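You operate a simulated robot arm through the tools that you are given. There is no shell and no other tool.

You are at the controls of a simulated two-armed robot. One attempt, no reset.

JOB
Ink the dotter at the blue dish and dot the three cubes on tray 3.
Fine: one dot on each top; slide the lever stand over each and press its orange lever; no press on a top with a dry tip. The pieces stay on their pegs.

Only the result counts: the job must be done as asked and must still hold three seconds after the hand-in. Knocking over, shifting, dropping, spilling or breaking anything else fails it.

ROBOT AND FRAMES
Two 6-joint arms with two-finger grippers on one trunk that stands fixed in place. Base frame: the origin is at the foot of the trunk, x ahead of it, y to its left, z up. Lengths are in m, angles in rad, forces in N, time in s.
The left shoulder is at [0.03, 0.178, 1.038], the right one opposite. With the tool pointing down near the work surface each hand reaches from about 0.46 to 0.84 m from the base axis, measured 20 degrees to its own side. Payload 2.54 kg a hand.
The TCP of each hand is the grasp point between the finger pads, 0.03 m short of the fingertips. In the tool frame z runs along the fingers and y along their closing line. The gripper opens to 0.116 m. The gripper's body begins 0.095 m behind the TCP.
Orientation is that of the tool frame in the base frame, as a unit quaternion [w, x, y, z]. With the fingers straight down and closing along the base's y, the tool's x points along the base's -x, its y along +y and its z along -z.

CONTROLS
- The arms move only by the tool step_arm. It takes "left_moves", "right_moves" or both (then of equal length, played together; a hand with none holds still); each is a list of rows, each a list of 6 numbers: the shift along the base's x, y, z in m, then the turn, a rotation vector about the base's x, y, z in rad. In form: [[x, y, z, ax, ay, az], ...]. A call has 1 to 20 rows; each row shifts and turns the commanded pose from where the row before left it. "left_gripper" and "right_gripper" are, for a hand that has rows, the gripper command, from -1 (shut) to 1 (fully open), values between in proportion, set as the call begins (left out, the last holds). Rows are played at 5 a second. More than 0.05 m and 0.15 rad between two rows, or a gripper value outside its range, and nothing of the call is played. Where a pose cannot be reached the arm comes as near as it can. A force on the tool above 40 N (or 10 N above the force at the start of the call, whichever is more), or a blocked arm, ends the call early, and 0.2 s more pass. Each finger travels about 0.153 m/s and halts on what it meets, pressing with about 38 N; the grip force reading is that of the motor and also rises with nothing between the fingers. The clock runs only during rows and for 0.2 s after the last one: add rows that do not move to give the fingers time. The reply holds the time, the measured pose of the TCP, the force on the tool along the base axes, the opening and the grip force, in the units named above and with some noise, with the torque about the TCP (base axes, N m) and any sound that the robot's microphone picked up, and new pictures: "pictures" is both (left out), scene, wrist or none (wrist: the cameras of the hands that moved).
- Cameras (640 x 400 px; columns grow to the right, rows downward): "scene" is now at [0.0428, -0.0033, 1.7519]; the picture's right is [-0.08, -1.00, 0.00], its down [-0.81, 0.07, -0.58] and it looks along [0.58, -0.05, -0.81] (base axes); focal length 354 px, centre (320, 200). "left" rides on the left gripper at [0.069, 0.015, -0.122] in its tool frame; the picture's right is [-0.21, 0.98, 0.00], its down [-0.83, -0.18, -0.53] and it looks along [-0.52, -0.11, 0.85] (tool axes); focal length 251 px, centre (320, 200). "right" rides on the right gripper at [0.069, -0.015, -0.122] in its tool frame; the picture's right is [0.22, 0.98, 0.00], its down [-0.83, 0.18, -0.53] and it looks along [-0.52, 0.11, 0.85] (tool axes); focal length 251 px, centre (320, 200). There is no depth. A picture from a camera that has moved, and an enlarged one, comes with that camera's place and axes in the base frame and with its lens.
- move_column(by): slides the trunk up (or, below 0, down) by that many m; the arms and the scene camera ride with it, the base frame stays. It gives what a move gives, with no picture.
- turn_head(pan, tilt): turns the head with the scene camera to pan (to the left, within 2.496 rad either way) and tilt (down, from -0.506 to 1.204), counted from straight ahead of the robot. It gives what a move gives, and a new picture of the scene camera.
- enlarge(camera, box): a new picture of the part [left, top, right, bottom] of that camera's present view, enlarged. It takes no simulated time.
- finish_job(): hands the job in; it is judged then, once.

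Places have to be worked out from the pictures, the camera data and where the tool is seen. Open the grippers and draw the arms clear of the work before you hand the job in, unless the task says otherwise.

The tools are called as a command line: name --argument value ..., lists and objects as JSON in quotes. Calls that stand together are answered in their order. step_arm: Moves the arms, as the interface text tells. Its arguments: {"type":"object","properties":{"left_moves":{"type":"array","items":{"type":"array","items":{"type":"number"}}},"left_gripper":{"type":"number"},"right_moves":{"type":"array","items":{"type":"array","items":{"type":"number"}}},"right_gripper":{"type":"number"},"pictures":{"type":"string","enum":["both","scene","wrist","none"]}},"required":[]} The other tools are called the same way: move_column (by) slides the trunk up or down; turn_head (pan, tilt) turns the head that bears the scene camera; enlarge (camera, box) takes an enlarged picture of a part of a camera's view; finish_job () hands the job in.

At the start:

```text
t: 0.0
left_eef_pos: [0.5716, 0.134, 1.2002]
left_ee_rot: [0.0, 0.0, 1.0, 0.0]
left_ft_force: [0.9, 0.5, -0.2]
left_moment: [-0.01, 0.02, 0.0]
left_gripper_width: 0.1163
left_finger_force: 0.0
right_eef_pos: [0.4897, -0.2241, 1.1795]
right_ee_rot: [0.0, 0.0, 1.0, 0.0]
right_ft_force: [-0.5, 0.5, 1.0]
right_moment: [0.0, 0.01, -0.02]
right_gripper_width: 0.116
right_finger_force: 0.0
trunk travel left (down, up): [-0.25, 0.29]
head pan, tilt: [-0.082, 0.946]
```

scene: 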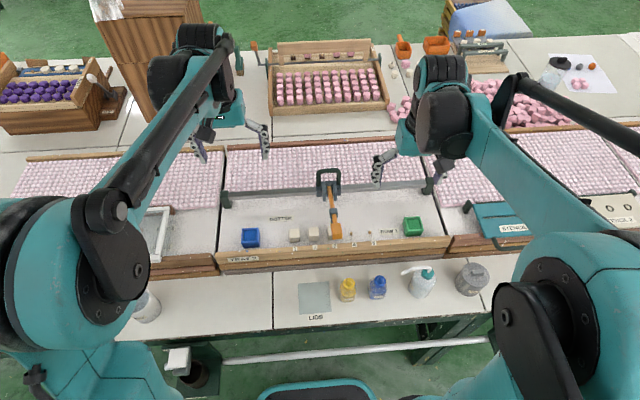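
right: 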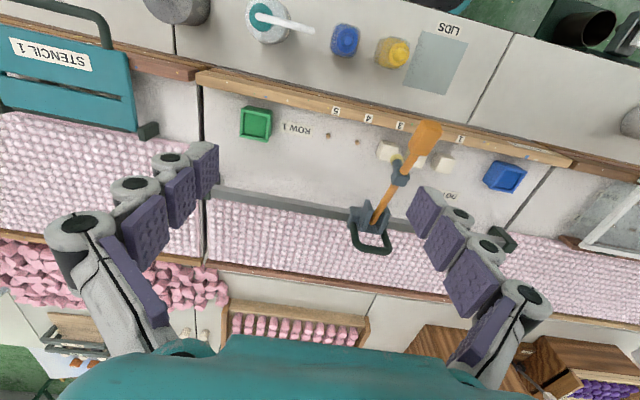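
left: 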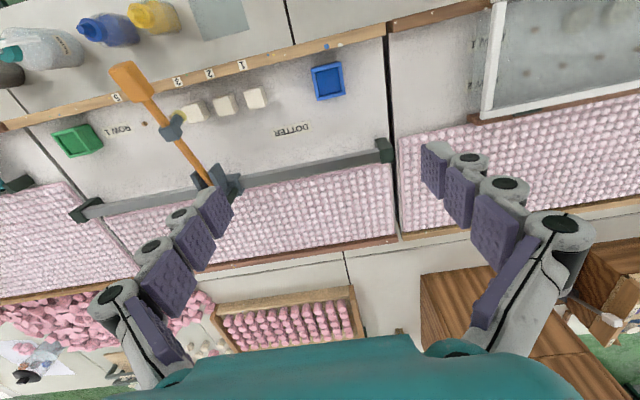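

I'll start by looking closer at the tray with the dotter, dishes and cubes.

enlarge --camera "scene" --box '[210, 150, 460, 290]'

enlarge --camera "left" --box '[20, 20, 420, 270]'

enlarge --camera "right" --box '[200, 70, 560, 290]'

```text
2.56 times, centred on (335, 220) of scene
camera zoom: at [0.0428, -0.0033, 1.7519], right [-0.08, -1.0, 0.0], down [-0.81, 0.07, -0.58], along [0.58, -0.05, -0.81], focal length 905 px, centre (282, 149)
```

zoom: 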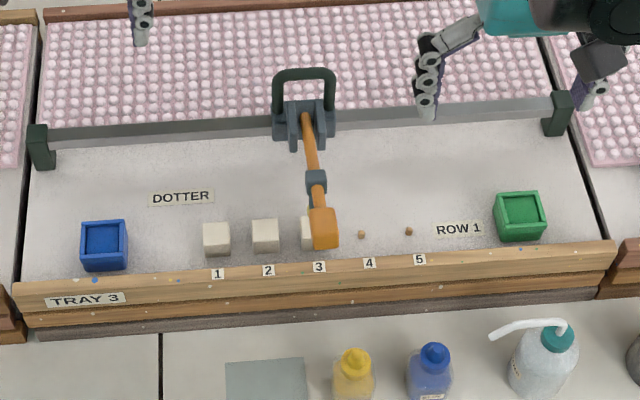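

```text
1.60 times, centred on (220, 145) of left
camera zoom: at [0.5029, 0.1505, 1.3212], right [0.21, 0.98, 0.0], down [0.83, -0.18, 0.53], along [0.52, -0.11, -0.85], focal length 402 px, centre (480, 288)
```

zoom: 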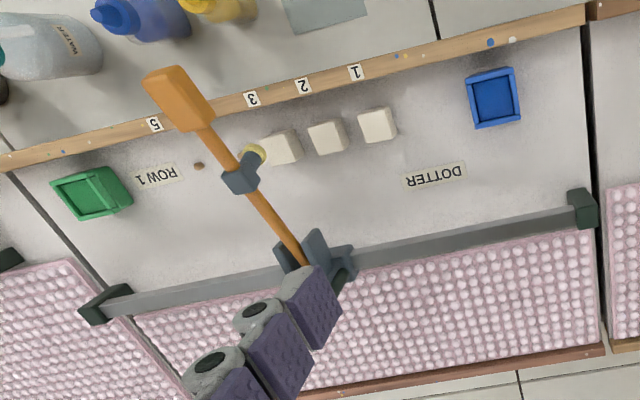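

```text
1.78 times, centred on (380, 180) of right
camera zoom: at [0.4215, -0.2405, 1.3022], right [-0.22, 0.98, 0.0], down [0.83, 0.18, 0.53], along [0.52, 0.11, -0.85], focal length 447 px, centre (213, 236)
```

zoom: 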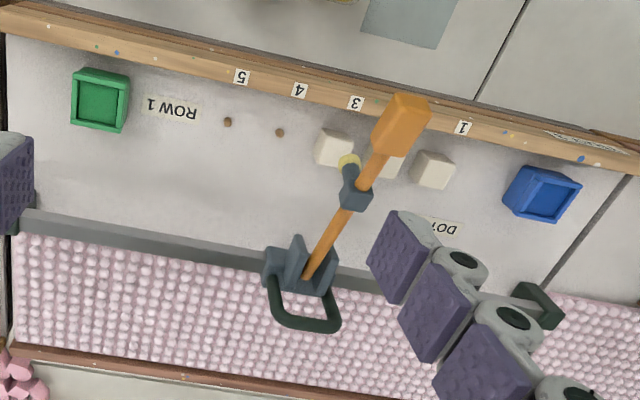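

Triangulating from the three cameras: blue dish ≈(0.555, 0.152, 0.89), cubes on the x≈0.553 line at y≈0.027, −0.026, −0.08. The dotter tip is ≈(0.55, −0.087, 0.917), the paddle ≈(0.493, −0.081, 0.990) and the handle loop top ≈(0.714, −0.084, 0.962). I'll draw the right arm aside and bring the left hand nearer to view the stand.

step_arm --right_moves '[[-0.01, -0.045, 0.015, 0, 0, 0], [-0.01, -0.045, 0.015, 0, 0, 0], [-0.01, -0.045, 0.015, 0, 0, 0], [-0.01, -0.045, 0.015, 0, 0, 0], [0, 0, 0, 0, 0, 0]]' --left_moves '[[0, -0.045, 0, 0, 0, 0], [0, -0.045, 0, 0, 0, 0], [0, -0.045, -0.01, 0, 0, 0], [0, -0.045, -0.02, 0, 0, 0], [0, -0.035, -0.02, 0, 0, 0]]'

```text
t: 1.2
left_eef_pos: [0.574, -0.0832, 1.147]
left_ee_rot: [0.0, 0.0, 1.0, -0.001]
left_ft_force: [0.2, 0.2, 0.4]
left_moment: [-0.02, 0.01, 0.02]
left_gripper_width: 0.116
left_finger_force: 0.1
right_eef_pos: [0.4491, -0.4049, 1.2389]
right_ee_rot: [0.0, -0.001, 1.0, -0.001]
right_ft_force: [0.7, 0.4, 0.0]
right_moment: [-0.05, 0.04, 0.0]
right_gripper_width: 0.1159
right_finger_force: 0.0
trunk travel left (down, up): [-0.25, 0.29]
head pan, tilt: [-0.082, 0.946]
camera scene: at [0.0433, -0.0032, 1.7518], right [-0.08, -1.0, 0.0], down [-0.81, 0.07, -0.58], along [0.58, -0.05, -0.81], focal length 354 px, centre (320, 200)
camera right: at [0.3801, -0.4205, 1.3607], right [-0.22, 0.98, 0.0], down [0.83, 0.18, 0.53], along [0.52, 0.12, -0.85], focal length 251 px, centre (320, 200)
camera left: at [0.5049, -0.0666, 1.2686], right [0.21, 0.98, 0.0], down [0.83, -0.18, 0.53], along [0.52, -0.11, -0.85], focal length 251 px, centre (320, 200)
```

scene: 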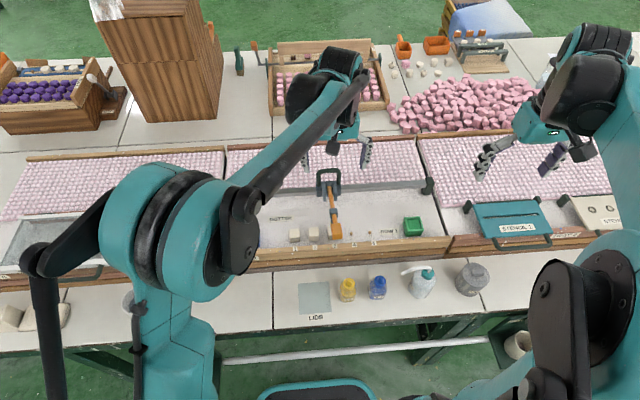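
right: 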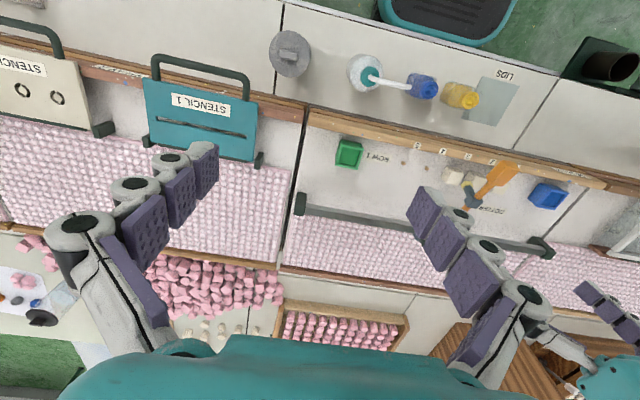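
left: 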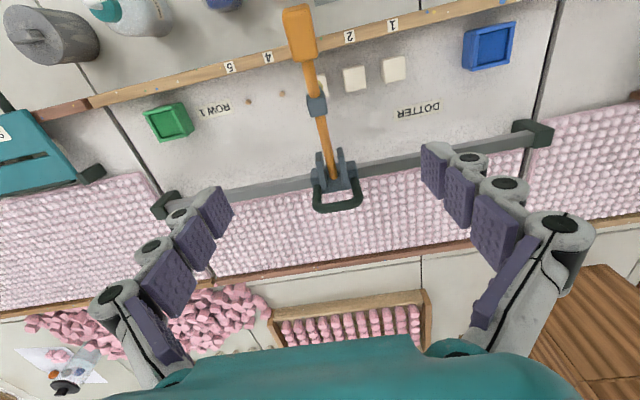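

The view is now straight above the stand; I'll zoom on the stand and its handle.

enlarge --camera "left" --box '[220, 0, 440, 220]'

enlarge --camera "scene" --box '[270, 150, 400, 260]'

enlarge --camera "right" --box '[400, 130, 600, 260]'

```text
1.82 times, centred on (330, 110) of left
camera zoom: at [0.5049, -0.0666, 1.2686], right [0.21, 0.98, 0.0], down [0.83, -0.18, 0.53], along [0.52, -0.11, -0.85], focal length 457 px, centre (302, 364)
```

zoom: 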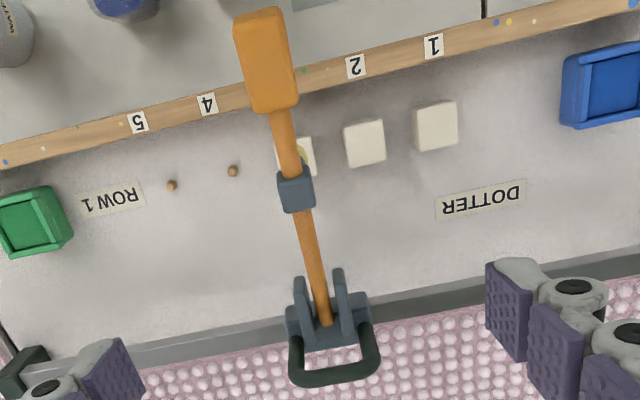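

```text
3.64 times, centred on (335, 205) of scene
camera zoom: at [0.0433, -0.0032, 1.7518], right [-0.08, -1.0, 0.0], down [-0.81, 0.07, -0.58], along [0.58, -0.05, -0.81], focal length 1286 px, centre (266, 182)
```

zoom: 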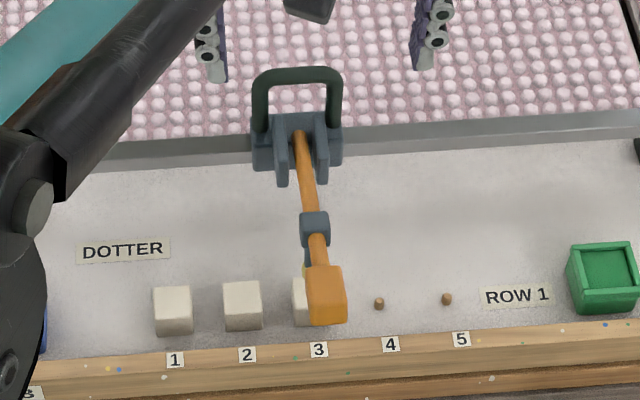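

```text
3.08 times, centred on (500, 195) of right
camera zoom: at [0.3801, -0.4205, 1.3607], right [-0.22, 0.98, 0.0], down [0.83, 0.18, 0.53], along [0.52, 0.12, -0.85], focal length 774 px, centre (-234, 215)
```

zoom: 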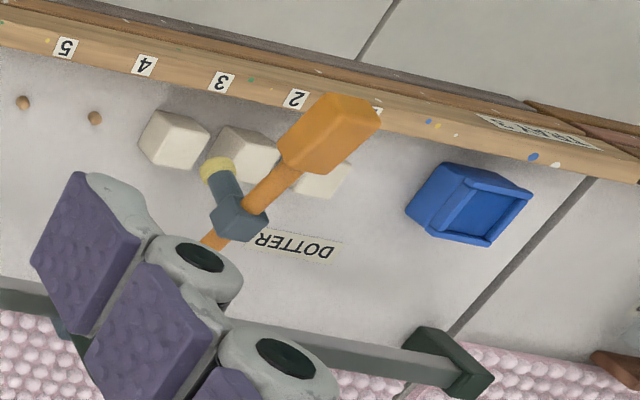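

The foam tip is pale yellow (dry) on a stem below the lever. I'll zoom harder on the cubes to get their tops' positions accurately.

enlarge --camera "scene" --box '[285, 215, 365, 265]'

enlarge --camera "left" --box '[290, 10, 530, 120]'

```text
8.00 times, centred on (325, 240) of scene
camera zoom: at [0.0433, -0.0032, 1.7518], right [-0.08, -1.0, 0.0], down [-0.81, 0.07, -0.58], along [0.58, -0.05, -0.81], focal length 2829 px, centre (280, -120)
```

zoom: 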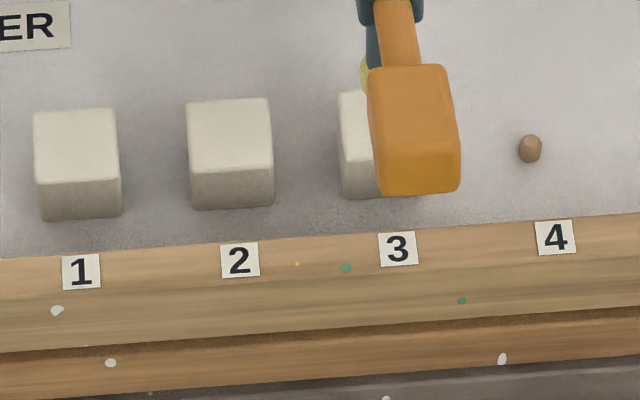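

```text
2.67 times, centred on (410, 65) of left
camera zoom: at [0.5049, -0.0666, 1.2686], right [0.21, 0.98, 0.0], down [0.83, -0.18, 0.53], along [0.52, -0.11, -0.85], focal length 670 px, centre (80, 560)
```

zoom: 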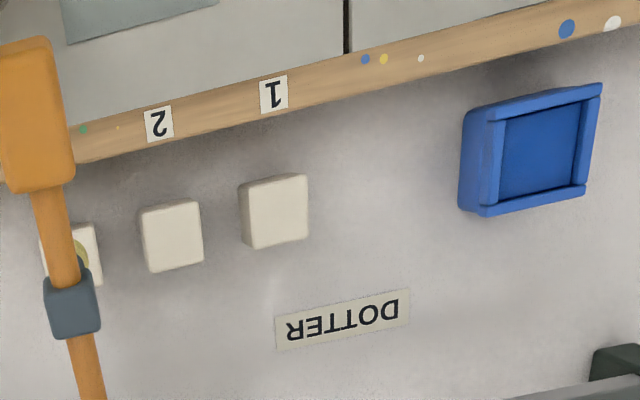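

Cube tops at z≈0.885, x≈0.556, y≈0.027, −0.028, −0.082 (spacing ≈0.0545), and the stand now sits over cube 3. I'll bring the left hand above the handle, still clear of it, to check its height and place.

step_arm --left_moves '[[0.034, 0, -0.02, 0, 0, 0], [0.034, 0, -0.02, 0, 0, 0], [0.034, 0, -0.02, 0, 0, 0], [0.034, 0, -0.02, 0, 0, 0], [0, 0, 0, 0, 0, 0]]' --left_gripper 1

```text
t: 2.4
left_eef_pos: [0.709, -0.083, 1.0702]
left_ee_rot: [0.001, 0.0, 1.0, 0.0]
left_ft_force: [-0.2, -0.4, 0.5]
left_moment: [0.02, -0.03, -0.02]
left_gripper_width: 0.116
left_finger_force: 0.0
right_eef_pos: [0.4475, -0.4047, 1.2388]
right_ee_rot: [0.002, 0.001, 1.0, 0.0]
right_ft_force: [-0.4, -0.2, 0.4]
right_moment: [-0.01, 0.0, 0.0]
right_gripper_width: 0.1159
right_finger_force: 0.1
trunk travel left (down, up): [-0.25, 0.29]
head pan, tilt: [-0.082, 0.946]
camera scene: at [0.0409, -0.0033, 1.752], right [-0.08, -1.0, 0.0], down [-0.81, 0.07, -0.59], along [0.58, -0.05, -0.81], focal length 354 px, centre (320, 200)
camera left: at [0.6394, -0.0659, 1.191], right [0.21, 0.98, 0.0], down [0.83, -0.18, 0.54], along [0.52, -0.11, -0.84], focal length 251 px, centre (320, 200)
```

scene: 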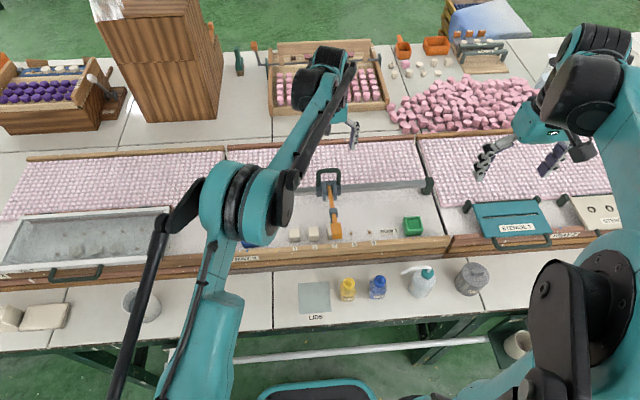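
left: 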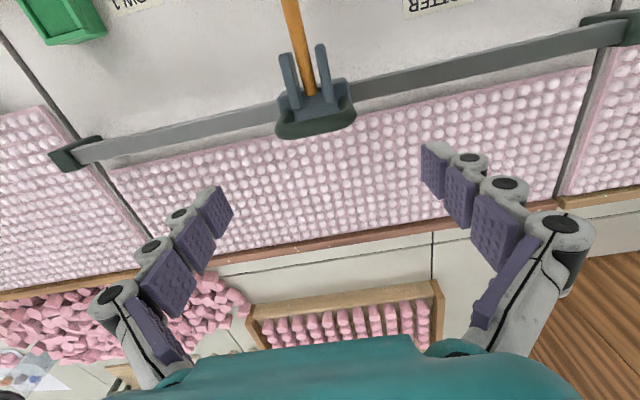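

I'll zoom in on the handle as seen from above.

enlarge --camera "left" --box '[250, 30, 390, 150]'

enlarge --camera "scene" --box '[290, 150, 380, 220]'

enlarge --camera "right" --box '[380, 150, 540, 250]'

```text
3.33 times, centred on (320, 90) of left
camera zoom: at [0.6394, -0.0659, 1.191], right [0.21, 0.98, 0.0], down [0.83, -0.18, 0.54], along [0.52, -0.11, -0.84], focal length 838 px, centre (320, 567)
```

zoom: 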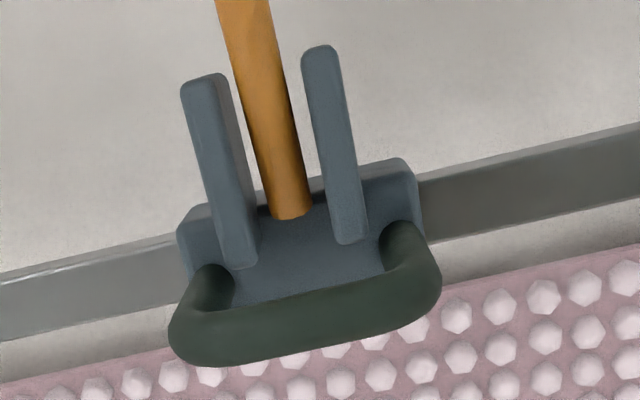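

```text
5.71 times, centred on (335, 185) of scene
camera zoom: at [0.0409, -0.0033, 1.752], right [-0.08, -1.0, 0.0], down [-0.81, 0.07, -0.59], along [0.58, -0.05, -0.81], focal length 2021 px, centre (234, 286)
```

zoom: 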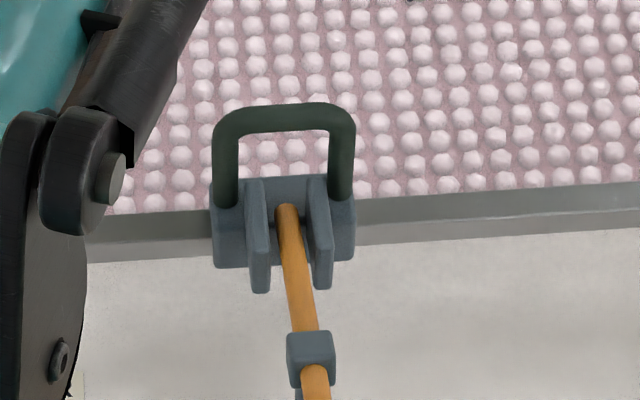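

```text
4.00 times, centred on (460, 200) of right
camera zoom: at [0.3781, -0.4203, 1.3611], right [-0.22, 0.98, 0.0], down [0.83, 0.18, 0.53], along [0.52, 0.11, -0.85], focal length 1006 px, centre (-240, 200)
```

zoom: 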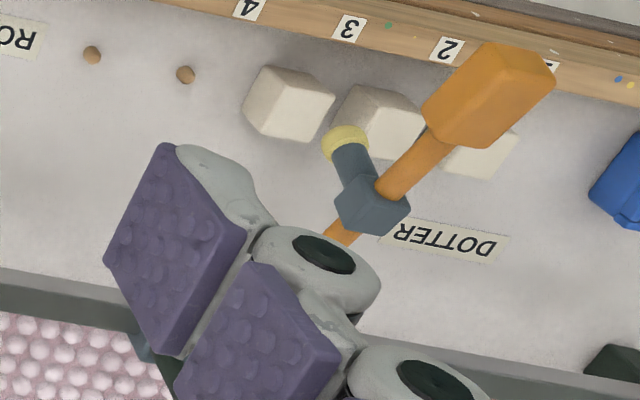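

The loop's top bar is at about (0.698, −0.082, 0.98) and about 0.071 m wide; the block it stands on tops out near z 0.91. I'll lower the open fingers astride the loop.

step_arm --left_moves '[[-0.006, 0.001, -0.03, 0, 0, 0], [-0.005, 0, -0.03, 0, 0, 0], [0, 0, -0.025, 0, 0, 0], [0, 0, -0.025, 0, 0, 0], [0, 0, 0, 0, 0, 0]]' --left_gripper 1

```text
t: 3.6
left_eef_pos: [0.6985, -0.0802, 0.9592]
left_ee_rot: [0.001, 0.0, 1.0, 0.0]
left_ft_force: [-1.1, 0.3, -0.9]
left_moment: [-0.01, -0.01, -0.02]
left_gripper_width: 0.1159
left_finger_force: 0.1
right_eef_pos: [0.4477, -0.4038, 1.2389]
right_ee_rot: [0.0, 0.0, 1.0, 0.0]
right_ft_force: [0.9, -0.3, -0.4]
right_moment: [0.03, -0.02, 0.01]
right_gripper_width: 0.1158
right_finger_force: 0.1
trunk travel left (down, up): [-0.25, 0.29]
head pan, tilt: [-0.082, 0.946]
camera scene: at [0.0425, -0.0033, 1.7519], right [-0.08, -1.0, 0.0], down [-0.81, 0.07, -0.58], along [0.58, -0.05, -0.81], focal length 354 px, centre (320, 200)
camera left: at [0.6283, -0.0627, 1.0811], right [0.21, 0.98, 0.0], down [0.83, -0.18, 0.53], along [0.52, -0.11, -0.85], focal length 251 px, centre (320, 200)
```

scene: 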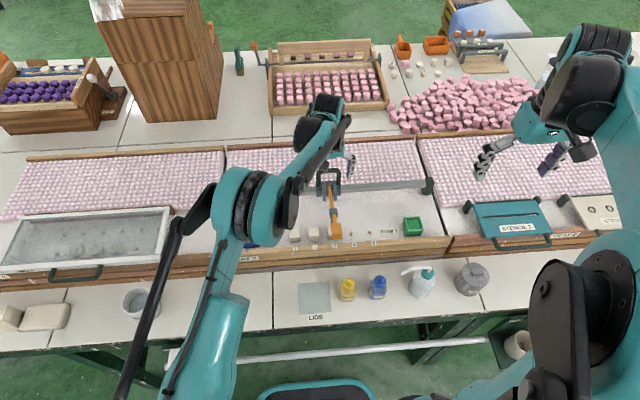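
left: 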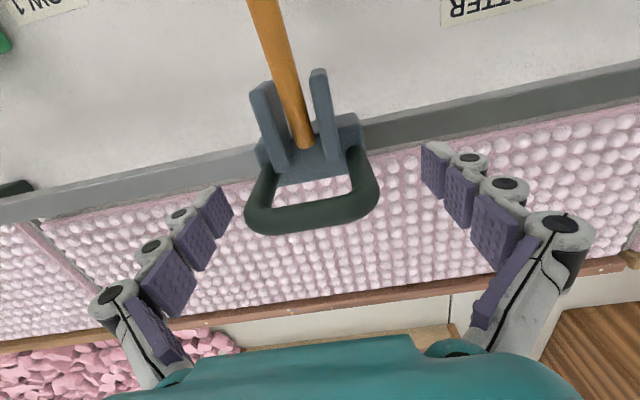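

The fingers straddle the loop (bar about 2 cm above the TCP, centred). I'll close on it.

step_arm --left_moves '[[0, 0, 0, 0, 0, 0], [0, 0, 0, 0, 0, 0], [0, 0, 0, 0, 0, 0]]' --left_gripper -1

```text
t: 4.4
left_eef_pos: [0.6975, -0.0787, 0.9599]
left_ee_rot: [0.001, 0.0, 1.0, 0.0]
left_ft_force: [4.5, -2.8, 10.1]
left_moment: [-0.53, -0.1, -0.24]
left_gripper_width: 0.073
left_finger_force: 44.7
right_eef_pos: [0.4501, -0.4053, 1.2389]
right_ee_rot: [0.0, 0.0, 1.0, 0.0]
right_ft_force: [-0.3, 0.6, -0.8]
right_moment: [-0.03, 0.0, -0.03]
right_gripper_width: 0.116
right_finger_force: 0.1
trunk travel left (down, up): [-0.25, 0.29]
head pan, tilt: [-0.082, 0.946]
camera scene: at [0.0423, -0.0036, 1.752], right [-0.08, -1.0, 0.0], down [-0.81, 0.07, -0.58], along [0.58, -0.05, -0.81], focal length 354 px, centre (320, 200)
camera left: at [0.6284, -0.063, 1.0816], right [0.21, 0.98, 0.0], down [0.82, -0.18, 0.54], along [0.52, -0.12, -0.84], focal length 251 px, centre (320, 200)
```

scene: 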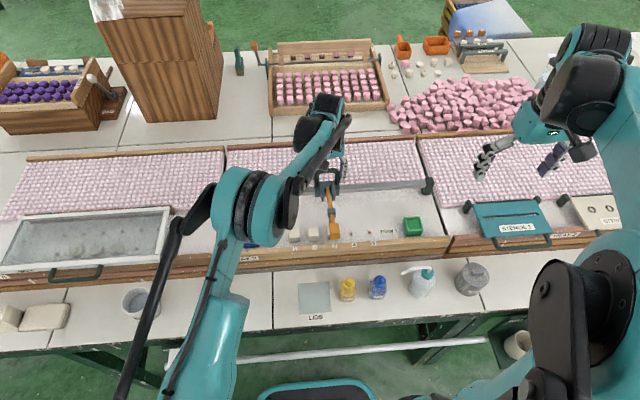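
left: 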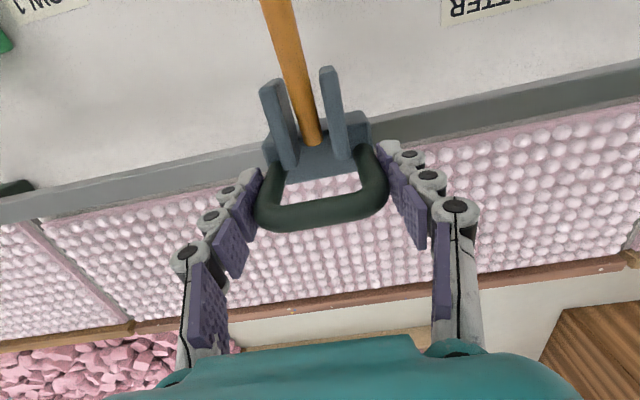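

Gripped at 0.073 m width. I'll try a short slide toward the blue dish (+y) and watch the forces.

step_arm --left_moves '[[0, 0.01, 0, 0, 0, 0], [0, 0.015, 0, 0, 0, 0], [0, 0.015, 0, 0, 0, 0], [0, 0, 0, 0, 0, 0]]' --pictures "scene"

```text
t: 5.4
left_eef_pos: [0.698, -0.0401, 0.9606]
left_ee_rot: [0.001, -0.001, 1.0, 0.0]
left_ft_force: [9.6, 0.8, 26.2]
left_moment: [0.05, 0.12, -0.2]
left_gripper_width: 0.0731
left_finger_force: 45.0
right_eef_pos: [0.4479, -0.4045, 1.2398]
right_ee_rot: [0.001, -0.001, 1.0, 0.0]
right_ft_force: [-0.4, -0.3, 0.1]
right_moment: [0.01, 0.01, 0.02]
right_gripper_width: 0.1162
right_finger_force: 0.1
trunk travel left (down, up): [-0.25, 0.29]
head pan, tilt: [-0.082, 0.946]
camera scene: at [0.0412, -0.0032, 1.7521], right [-0.08, -1.0, 0.0], down [-0.81, 0.07, -0.59], along [0.58, -0.05, -0.81], focal length 354 px, centre (320, 200)
```

scene: 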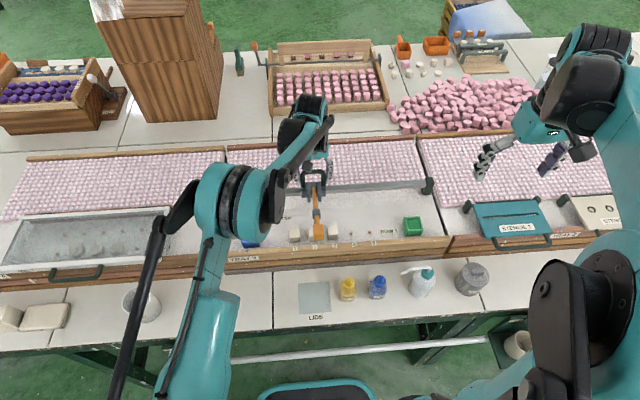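

The stand slides with the handle, but an upward force of 26 N has built up on the hand. I'll relieve it by a slight raise and see how it responds.

step_arm --left_moves '[[0, 0, 0.001, 0, 0, 0], [0, 0, 0.001, 0, 0, 0], [0, 0, 0, 0, 0, 0]]' --pictures "none"

```text
t: 6.2
left_eef_pos: [0.6985, -0.0417, 0.9599]
left_ee_rot: [-0.001, 0.0, 1.0, 0.0]
left_ft_force: [-1.1, 0.6, -10.9]
left_moment: [0.04, -1.25, 0.42]
left_gripper_width: 0.0729
left_finger_force: 44.7
right_eef_pos: [0.4488, -0.4052, 1.2374]
right_ee_rot: [0.0, 0.0, 1.0, 0.0]
right_ft_force: [-0.2, 0.4, -0.9]
right_moment: [0.0, 0.0, -0.01]
right_gripper_width: 0.1163
right_finger_force: 0.0
trunk travel left (down, up): [-0.25, 0.29]
head pan, tilt: [-0.082, 0.946]
```

Very stiff vertically (2 mm ≈ 37 N); now I'm slightly above neutral. I'll ease down by 0.5 mm and continue sliding.

step_arm --left_moves '[[0, 0.01, -0.0005, 0, 0, 0], [0, 0.015, 0, 0, 0, 0], [0, 0.015, 0, 0, 0, 0], [0, 0.015, 0, 0, 0, 0], [0, 0, 0, 0, 0, 0]]' --pictures "scene"

```text
t: 7.4
left_eef_pos: [0.699, 0.0145, 0.9607]
left_ee_rot: [-0.001, 0.001, 1.0, -0.001]
left_ft_force: [-12.2, 1.4, -27.1]
left_moment: [-0.21, 0.43, -0.26]
left_gripper_width: 0.0728
left_finger_force: 45.2
right_eef_pos: [0.4496, -0.4049, 1.2373]
right_ee_rot: [-0.001, 0.0, 1.0, 0.0]
right_ft_force: [-0.1, -0.3, 0.5]
right_moment: [-0.02, 0.03, 0.01]
right_gripper_width: 0.1156
right_finger_force: 0.1
trunk travel left (down, up): [-0.25, 0.29]
head pan, tilt: [-0.082, 0.946]
camera scene: at [0.0444, -0.0033, 1.7517], right [-0.08, -1.0, 0.0], down [-0.81, 0.07, -0.58], along [0.58, -0.05, -0.81], focal length 354 px, centre (320, 200)
```

scene: 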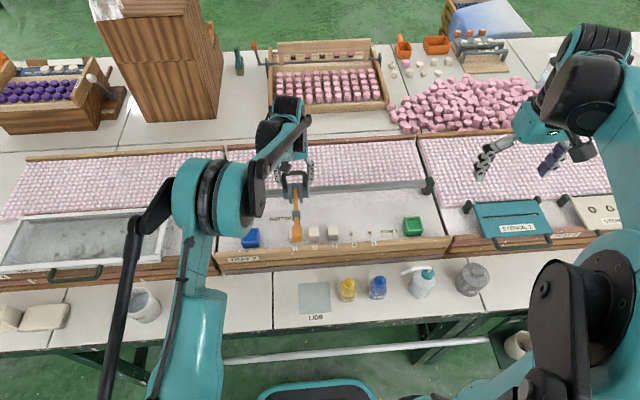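

The stiff grip builds up vertical load, so I'll open slightly to straddle the loop with small play and push with the fingers instead. First a zoom on the blue dish and the tip.

enlarge --camera "scene" --box '[230, 210, 350, 270]'

step_arm --left_moves '[[0, 0, 0, 0, 0, 0], [0, 0, 0, 0, 0, 0]]' --left_gripper 0.36 --pictures "wrist"

```text
5.33 times, centred on (290, 240) of scene
camera zoom: at [0.0444, -0.0033, 1.7517], right [-0.08, -1.0, 0.0], down [-0.81, 0.07, -0.58], along [0.58, -0.05, -0.81], focal length 1886 px, centre (480, -13)
```

zoom: 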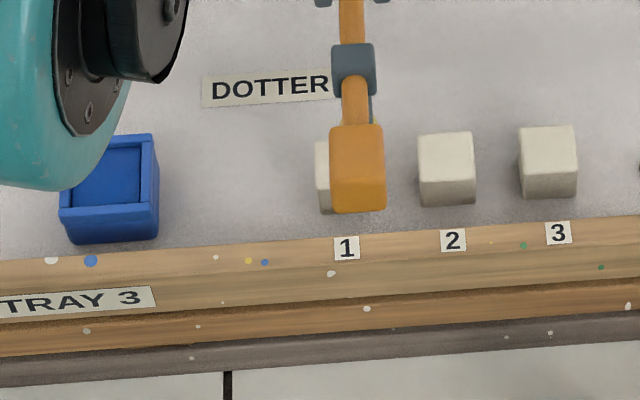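

```text
t: 8.0
left_eef_pos: [0.6987, 0.0154, 0.9611]
left_ee_rot: [0.0, 0.0, 1.0, 0.0]
left_ft_force: [-0.8, 0.5, -0.3]
left_moment: [-0.01, -0.02, -0.01]
left_gripper_width: 0.079
left_finger_force: 0.0
right_eef_pos: [0.4488, -0.4054, 1.2389]
right_ee_rot: [-0.001, 0.0, 1.0, 0.0]
right_ft_force: [-0.3, -0.4, -0.4]
right_moment: [-0.01, -0.02, -0.03]
right_gripper_width: 0.1161
right_finger_force: 0.1
trunk travel left (down, up): [-0.25, 0.29]
head pan, tilt: [-0.082, 0.946]
camera left: at [0.6284, 0.0315, 1.0832], right [0.21, 0.98, 0.0], down [0.83, -0.18, 0.54], along [0.52, -0.11, -0.84], focal length 251 px, centre (320, 200)
```

left: 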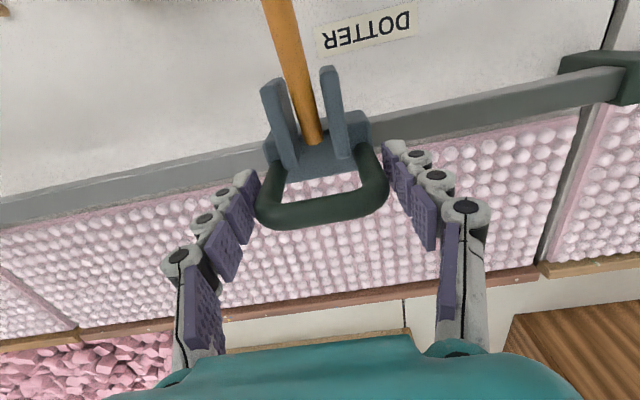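

Free of load now, with 6 mm play. The blue dish rim centre works out to (0.56, 0.151, 0.889), so I'll push the stand there: TCP y to about 0.154 (push finger offset 3 mm).

step_arm --left_moves '[[0, 0.01, 0, 0, 0, 0], [0, 0.016, 0, 0, 0, 0], [0, 0.016, 0, 0, 0, 0], [0, 0.016, 0, 0, 0, 0], [0, 0.016, 0, 0, 0, 0], [0, 0.016, 0, 0, 0, 0], [0, 0.016, 0, 0, 0, 0], [0, 0.014, 0, 0, 0, 0], [0, 0.01, 0, 0, 0, 0], [0, 0.006, 0, 0, 0, 0], [0, 0.003, 0, 0, 0, 0], [0, 0, 0, 0, 0, 0]]'

```text
t: 10.6
left_eef_pos: [0.6974, 0.153, 0.9611]
left_ee_rot: [0.0, 0.0, 1.0, 0.0]
left_ft_force: [-0.6, -1.8, -0.5]
left_moment: [0.04, 0.04, -0.01]
left_gripper_width: 0.0802
left_finger_force: 0.9
right_eef_pos: [0.4479, -0.4045, 1.2388]
right_ee_rot: [0.0, 0.0, 1.0, 0.0]
right_ft_force: [0.2, 0.2, 0.0]
right_moment: [-0.03, 0.02, -0.01]
right_gripper_width: 0.1159
right_finger_force: 0.2
trunk travel left (down, up): [-0.25, 0.29]
head pan, tilt: [-0.082, 0.946]
camera scene: at [0.043, -0.0036, 1.7519], right [-0.08, -1.0, 0.0], down [-0.81, 0.07, -0.58], along [0.58, -0.05, -0.81], focal length 354 px, centre (320, 200)
camera left: at [0.628, 0.1702, 1.0824], right [0.21, 0.98, 0.0], down [0.83, -0.18, 0.53], along [0.52, -0.11, -0.85], focal length 251 px, centre (320, 200)
```

scene: 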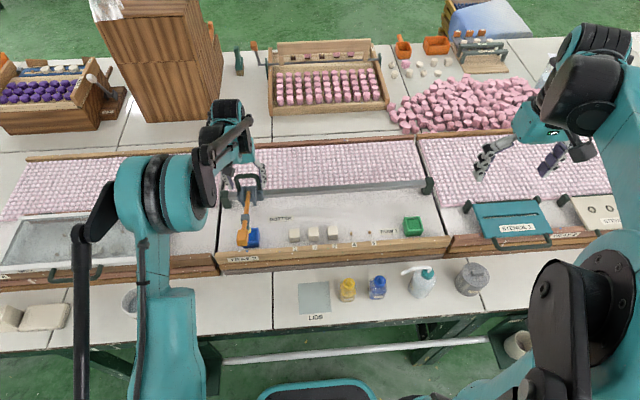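
left: 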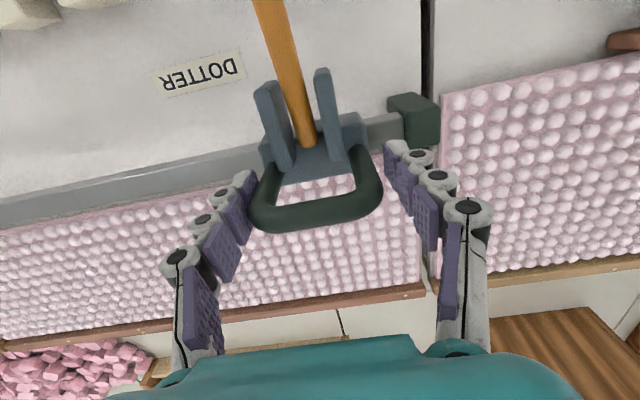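

The stand moved easily. I'll zoom in to check the tip's alignment over the blue dish.

enlarge --camera "scene" --box '[210, 160, 310, 270]'

enlarge --camera "right" --box '[470, 140, 640, 250]'

```text
3.64 times, centred on (260, 215) of scene
camera zoom: at [0.043, -0.0036, 1.7519], right [-0.08, -1.0, 0.0], down [-0.81, 0.07, -0.58], along [0.58, -0.05, -0.81], focal length 1286 px, centre (538, 146)
```

zoom: 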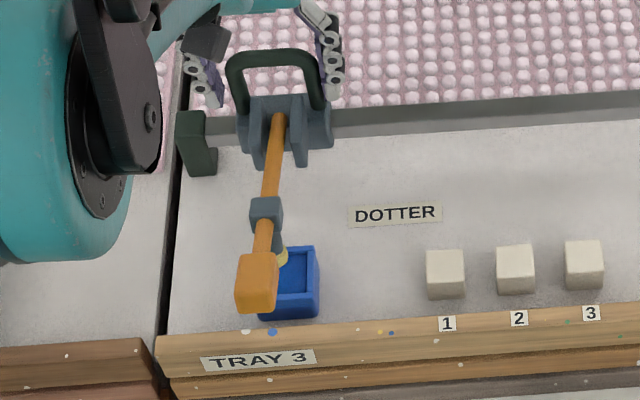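

```text
3.64 times, centred on (555, 195) of right
camera zoom: at [0.3798, -0.4206, 1.3605], right [-0.22, 0.98, 0.0], down [0.83, 0.18, 0.53], along [0.52, 0.12, -0.85], focal length 914 px, centre (-534, 218)
```

zoom: 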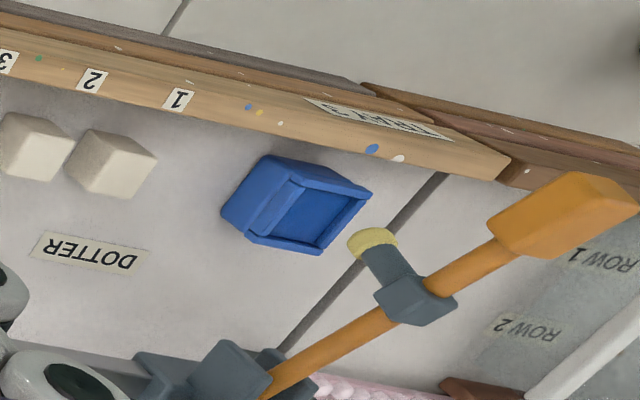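

The tip is aligned over the dish within about 2 mm (tip y≈0.150, dish y≈0.1515). I'll centre the play, lift the hand straight off the loop, and then go to the paddle.

step_arm --left_moves '[[0, -0.003, 0, 0, 0, 0], [0, 0, 0, 0, 0, 0], [0, 0, 0.025, 0, 0, 0], [0, 0, 0.035, 0, 0, 0], [0, 0, 0.04, 0, 0, 0], [0, 0, 0.04, 0, 0, 0], [0, 0, 0, 0, 0, 0]]' --pictures "wrist"

```text
t: 12.2
left_eef_pos: [0.6981, 0.1482, 1.1037]
left_ee_rot: [0.0, -0.001, 1.0, 0.0]
left_ft_force: [0.8, -0.1, -0.4]
left_moment: [0.01, 0.01, 0.02]
left_gripper_width: 0.079
left_finger_force: 0.0
right_eef_pos: [0.4496, -0.4038, 1.2379]
right_ee_rot: [0.0, 0.0, 1.0, 0.0]
right_ft_force: [0.4, -0.5, 1.0]
right_moment: [0.05, 0.02, 0.01]
right_gripper_width: 0.1158
right_finger_force: 0.2
trunk travel left (down, up): [-0.25, 0.29]
head pan, tilt: [-0.082, 0.946]
camera left: at [0.6285, 0.1655, 1.2247], right [0.21, 0.98, 0.0], down [0.83, -0.18, 0.53], along [0.52, -0.11, -0.85], focal length 251 px, centre (320, 200)
```

left: 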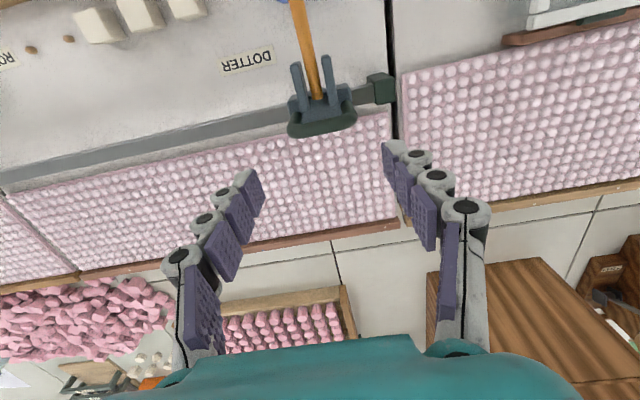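

Clear of the handle. Now I close the fingers and move back above the orange paddle.

step_arm --left_moves '[[-0.04, 0, 0, 0, 0, 0], [-0.04, 0, 0, 0, 0, 0], [-0.04, 0, 0, 0, 0, 0], [-0.04, 0, 0, 0, 0, 0], [-0.04, 0, 0, 0, 0, 0], [0, 0, 0, 0, 0, 0]]' --left_gripper -1

```text
t: 13.6
left_eef_pos: [0.4994, 0.151, 1.1006]
left_ee_rot: [0.0, 0.0, 1.0, 0.0]
left_ft_force: [-0.2, 0.0, -0.3]
left_moment: [-0.01, -0.01, -0.01]
left_gripper_width: 0.0
left_finger_force: 27.8
right_eef_pos: [0.4501, -0.4049, 1.2362]
right_ee_rot: [-0.001, 0.0, 1.0, 0.0]
right_ft_force: [-0.2, -0.8, 0.8]
right_moment: [0.03, 0.04, -0.04]
right_gripper_width: 0.116
right_finger_force: 0.1
trunk travel left (down, up): [-0.25, 0.29]
head pan, tilt: [-0.082, 0.946]
camera scene: at [0.0443, -0.0033, 1.7518], right [-0.08, -1.0, 0.0], down [-0.81, 0.07, -0.58], along [0.58, -0.05, -0.81], focal length 354 px, centre (320, 200)
camera left: at [0.4302, 0.1669, 1.223], right [0.21, 0.98, 0.0], down [0.83, -0.18, 0.53], along [0.52, -0.11, -0.85], focal length 251 px, centre (320, 200)
```

scene: 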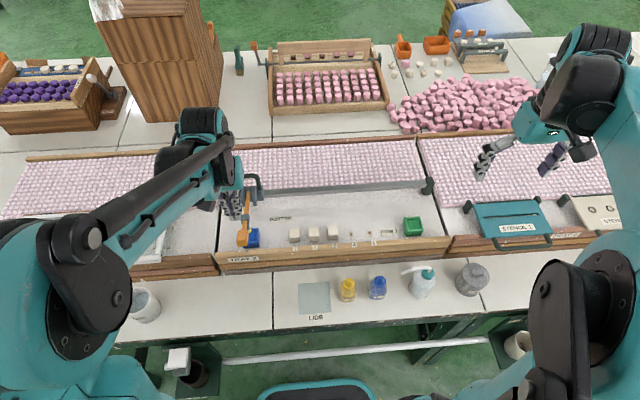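
left: 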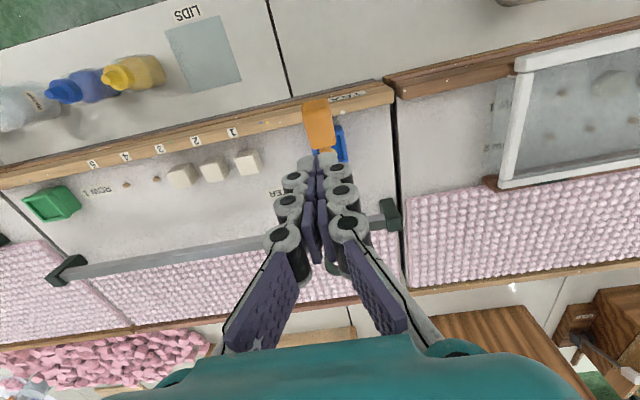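

I'll check the paddle's place under the closed fingertips.

enlarge --camera "left" --box '[270, 80, 380, 180]'

enlarge --camera "right" --box '[460, 120, 640, 260]'

enlarge --camera "scene" --box '[200, 160, 300, 260]'

```text
4.00 times, centred on (325, 130) of left
camera zoom: at [0.4302, 0.1669, 1.223], right [0.21, 0.98, 0.0], down [0.83, -0.18, 0.53], along [0.52, -0.11, -0.85], focal length 1006 px, centre (300, 480)
```

zoom: 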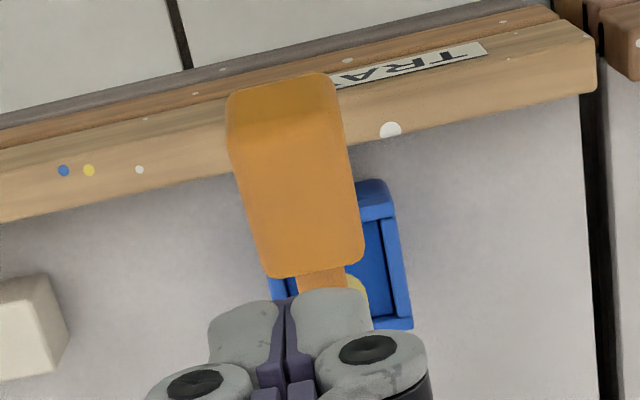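

```text
2.86 times, centred on (550, 190) of right
camera zoom: at [0.3809, -0.4203, 1.3603], right [-0.22, 0.98, 0.0], down [0.83, 0.18, 0.53], along [0.52, 0.11, -0.85], focal length 718 px, centre (-337, 229)
```

zoom: 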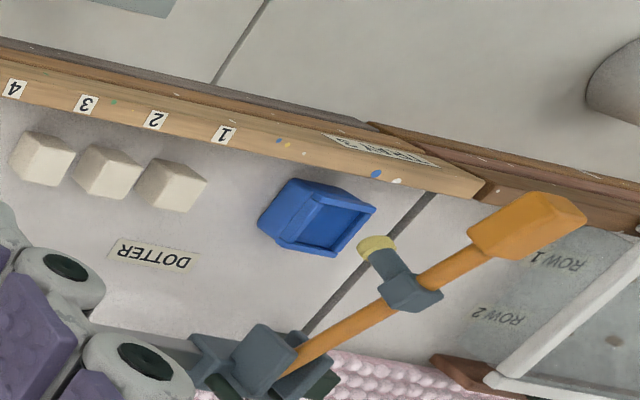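

```text
4.00 times, centred on (250, 210) of scene
camera zoom: at [0.0443, -0.0033, 1.7518], right [-0.08, -1.0, 0.0], down [-0.81, 0.07, -0.58], along [0.58, -0.05, -0.81], focal length 1414 px, centre (600, 160)
```

zoom: 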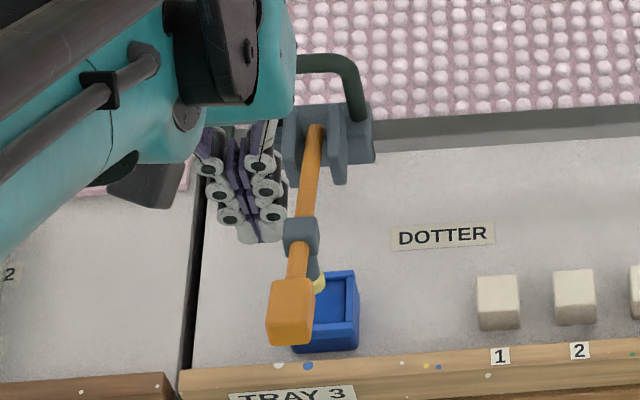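

Paddle top centre ≈(0.497, 0.152, ~0.99); fingertips are at z≈1.07. I'll lower to just above it, then press in small steps.

step_arm --left_moves '[[-0.003, 0, -0.025, 0, 0, 0], [0, 0, -0.025, 0, 0, 0], [0, 0, -0.012, 0, 0, 0], [0, 0, 0, 0, 0, 0]]' --pictures "wrist"

enlarge --camera "right" --box '[460, 120, 640, 260]'

```text
t: 14.6
left_eef_pos: [0.4948, 0.1505, 1.0392]
left_ee_rot: [0.0, 0.0, 1.0, 0.0]
left_ft_force: [0.2, 0.5, -0.1]
left_moment: [0.01, 0.01, 0.02]
left_gripper_width: 0.0
left_finger_force: 28.8
right_eef_pos: [0.4484, -0.4052, 1.2383]
right_ee_rot: [0.0, 0.0, 1.0, 0.001]
right_ft_force: [0.7, -0.3, -0.7]
right_moment: [-0.03, 0.02, 0.0]
right_gripper_width: 0.1161
right_finger_force: 0.1
trunk travel left (down, up): [-0.25, 0.29]
head pan, tilt: [-0.082, 0.946]
camera left: at [0.425, 0.1673, 1.1605], right [0.21, 0.98, 0.0], down [0.83, -0.18, 0.53], along [0.52, -0.11, -0.85], focal length 251 px, centre (320, 200)
```

left: 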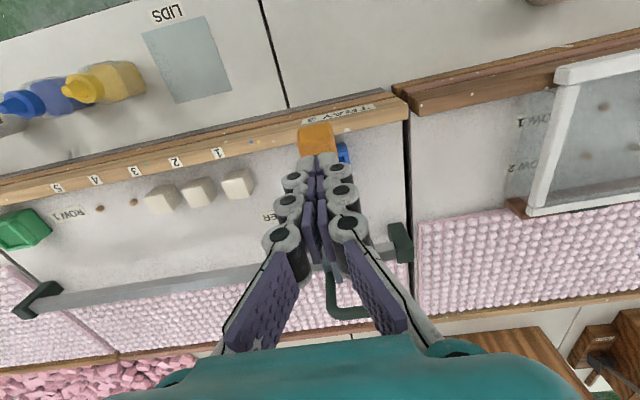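

```text
2.86 times, centred on (550, 190) of right
camera zoom: at [0.3797, -0.4203, 1.3607], right [-0.22, 0.98, 0.0], down [0.83, 0.18, 0.53], along [0.52, 0.11, -0.85], focal length 718 px, centre (-337, 229)
```

zoom: 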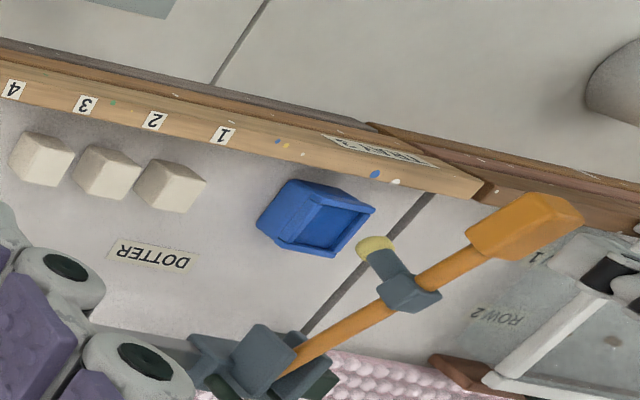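

The tips are at z≈1.009, just above the paddle. I go down in 4 mm steps to find contact.

step_arm --left_moves '[[0, 0, -0.004, 0, 0, 0], [0, 0, -0.004, 0, 0, 0], [0, 0, -0.004, 0, 0, 0], [0, 0, -0.004, 0, 0, 0], [0, 0, 0, 0, 0, 0]]' --pictures "none"

enlarge --camera "right" --box '[460, 120, 640, 260]'

```text
t: 15.8
left_eef_pos: [0.4932, 0.1508, 1.0223]
left_ee_rot: [0.0, 0.0, 1.0, -0.001]
left_ft_force: [-0.7, 0.0, 1.0]
left_moment: [0.0, 0.04, -0.02]
left_gripper_width: 0.0058
left_finger_force: 27.8
right_eef_pos: [0.4494, -0.4052, 1.238]
right_ee_rot: [-0.001, 0.0, 1.0, 0.0]
right_ft_force: [0.0, 0.0, -0.5]
right_moment: [0.02, -0.01, 0.01]
right_gripper_width: 0.1161
right_finger_force: 0.1
trunk travel left (down, up): [-0.25, 0.29]
head pan, tilt: [-0.082, 0.946]
```

```text
2.86 times, centred on (550, 190) of right
camera zoom: at [0.3795, -0.4202, 1.3607], right [-0.22, 0.98, 0.0], down [0.83, 0.18, 0.53], along [0.52, 0.11, -0.85], focal length 718 px, centre (-337, 229)
```

zoom: 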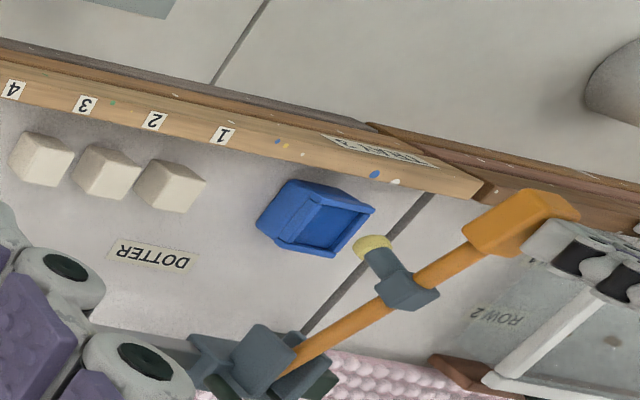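

Contact: the lever begins to move at about 1 N. I'll continue down in small steps watching the tip.

step_arm --left_moves '[[0, 0, -0.004, 0, 0, 0], [0, 0, -0.004, 0, 0, 0], [0, 0, -0.004, 0, 0, 0], [0, 0, 0, 0, 0, 0]]' --pictures "none"

enlarge --camera "right" --box '[460, 120, 640, 260]'

```text
t: 16.8
left_eef_pos: [0.4941, 0.1502, 1.0111]
left_ee_rot: [0.001, 0.0, 1.0, 0.0]
left_ft_force: [0.1, -0.3, 1.2]
left_moment: [0.03, 0.02, -0.01]
left_gripper_width: 0.006
left_finger_force: 28.7
right_eef_pos: [0.4485, -0.4045, 1.2388]
right_ee_rot: [0.0, 0.0, 1.0, 0.0]
right_ft_force: [1.0, -0.5, 0.6]
right_moment: [-0.01, 0.01, 0.03]
right_gripper_width: 0.1159
right_finger_force: 0.1
trunk travel left (down, up): [-0.25, 0.29]
head pan, tilt: [-0.082, 0.946]
```

```text
2.86 times, centred on (550, 190) of right
camera zoom: at [0.3795, -0.4203, 1.3607], right [-0.22, 0.98, 0.0], down [0.83, 0.18, 0.53], along [0.52, 0.11, -0.85], focal length 718 px, centre (-337, 229)
```

zoom: 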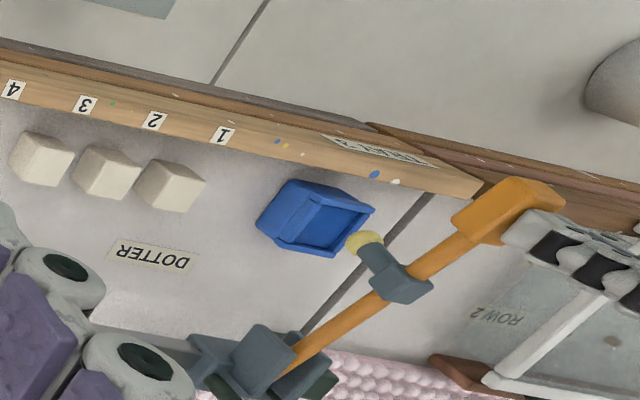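

Lever is following smoothly at about 1 N. Continuing down toward the ink.

step_arm --left_moves '[[0, 0, -0.004, 0, 0, 0], [0, 0, -0.004, 0, 0, 0], [0, 0, -0.004, 0, 0, 0], [0, 0, 0, 0, 0, 0]]' --pictures "none"

enlarge --camera "right" --box '[460, 120, 640, 260]'

step_arm --left_moves '[[0, 0, -0.004, 0, 0, 0], [0, 0, -0.004, 0, 0, 0], [0, 0, 0, 0, 0, 0]]' --pictures "none"

enlarge --camera "right" --box '[460, 120, 640, 260]'

```text
t: 17.8
left_eef_pos: [0.4944, 0.151, 0.9989]
left_ee_rot: [0.0, 0.0, 1.0, 0.0]
left_ft_force: [0.2, 0.8, 3.2]
left_moment: [0.02, 0.06, 0.01]
left_gripper_width: 0.0059
left_finger_force: 28.4
right_eef_pos: [0.448, -0.4042, 1.2389]
right_ee_rot: [0.0, 0.0, 1.0, 0.0]
right_ft_force: [-0.5, -0.3, 0.4]
right_moment: [-0.05, 0.0, 0.04]
right_gripper_width: 0.1162
right_finger_force: 0.1
trunk travel left (down, up): [-0.25, 0.29]
head pan, tilt: [-0.082, 0.946]
```

```text
2.86 times, centred on (550, 190) of right
camera zoom: at [0.3794, -0.4203, 1.3607], right [-0.22, 0.98, 0.0], down [0.83, 0.18, 0.53], along [0.52, 0.11, -0.85], focal length 718 px, centre (-337, 229)
```

zoom: 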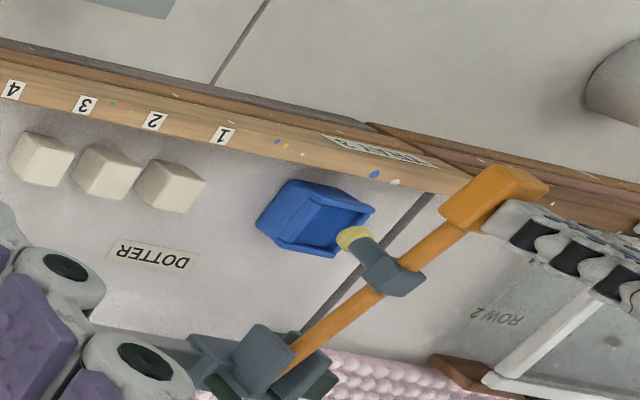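

```text
t: 18.6
left_eef_pos: [0.4945, 0.151, 0.992]
left_ee_rot: [0.001, 0.001, 1.0, -0.001]
left_ft_force: [0.1, -1.0, 4.0]
left_moment: [0.0, 0.02, 0.01]
left_gripper_width: 0.0059
left_finger_force: 28.5
right_eef_pos: [0.4483, -0.406, 1.239]
right_ee_rot: [0.0, 0.0, 1.0, 0.0]
right_ft_force: [0.5, -0.3, -0.5]
right_moment: [-0.01, 0.02, -0.03]
right_gripper_width: 0.1164
right_finger_force: 0.0
trunk travel left (down, up): [-0.25, 0.29]
head pan, tilt: [-0.082, 0.946]
```

```text
2.86 times, centred on (550, 190) of right
camera zoom: at [0.3794, -0.4204, 1.3607], right [-0.22, 0.98, 0.0], down [0.83, 0.18, 0.53], along [0.52, 0.11, -0.85], focal length 718 px, centre (-337, 229)
```

zoom: 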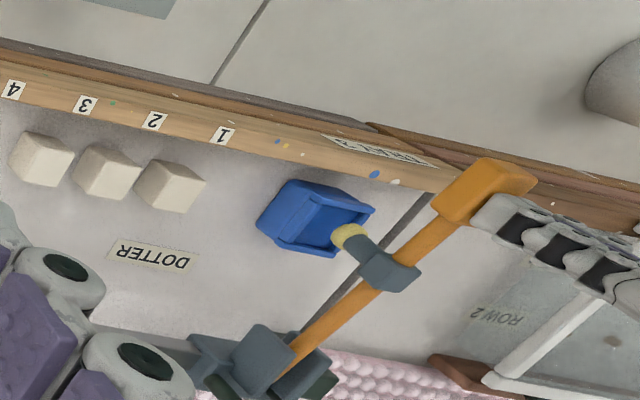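

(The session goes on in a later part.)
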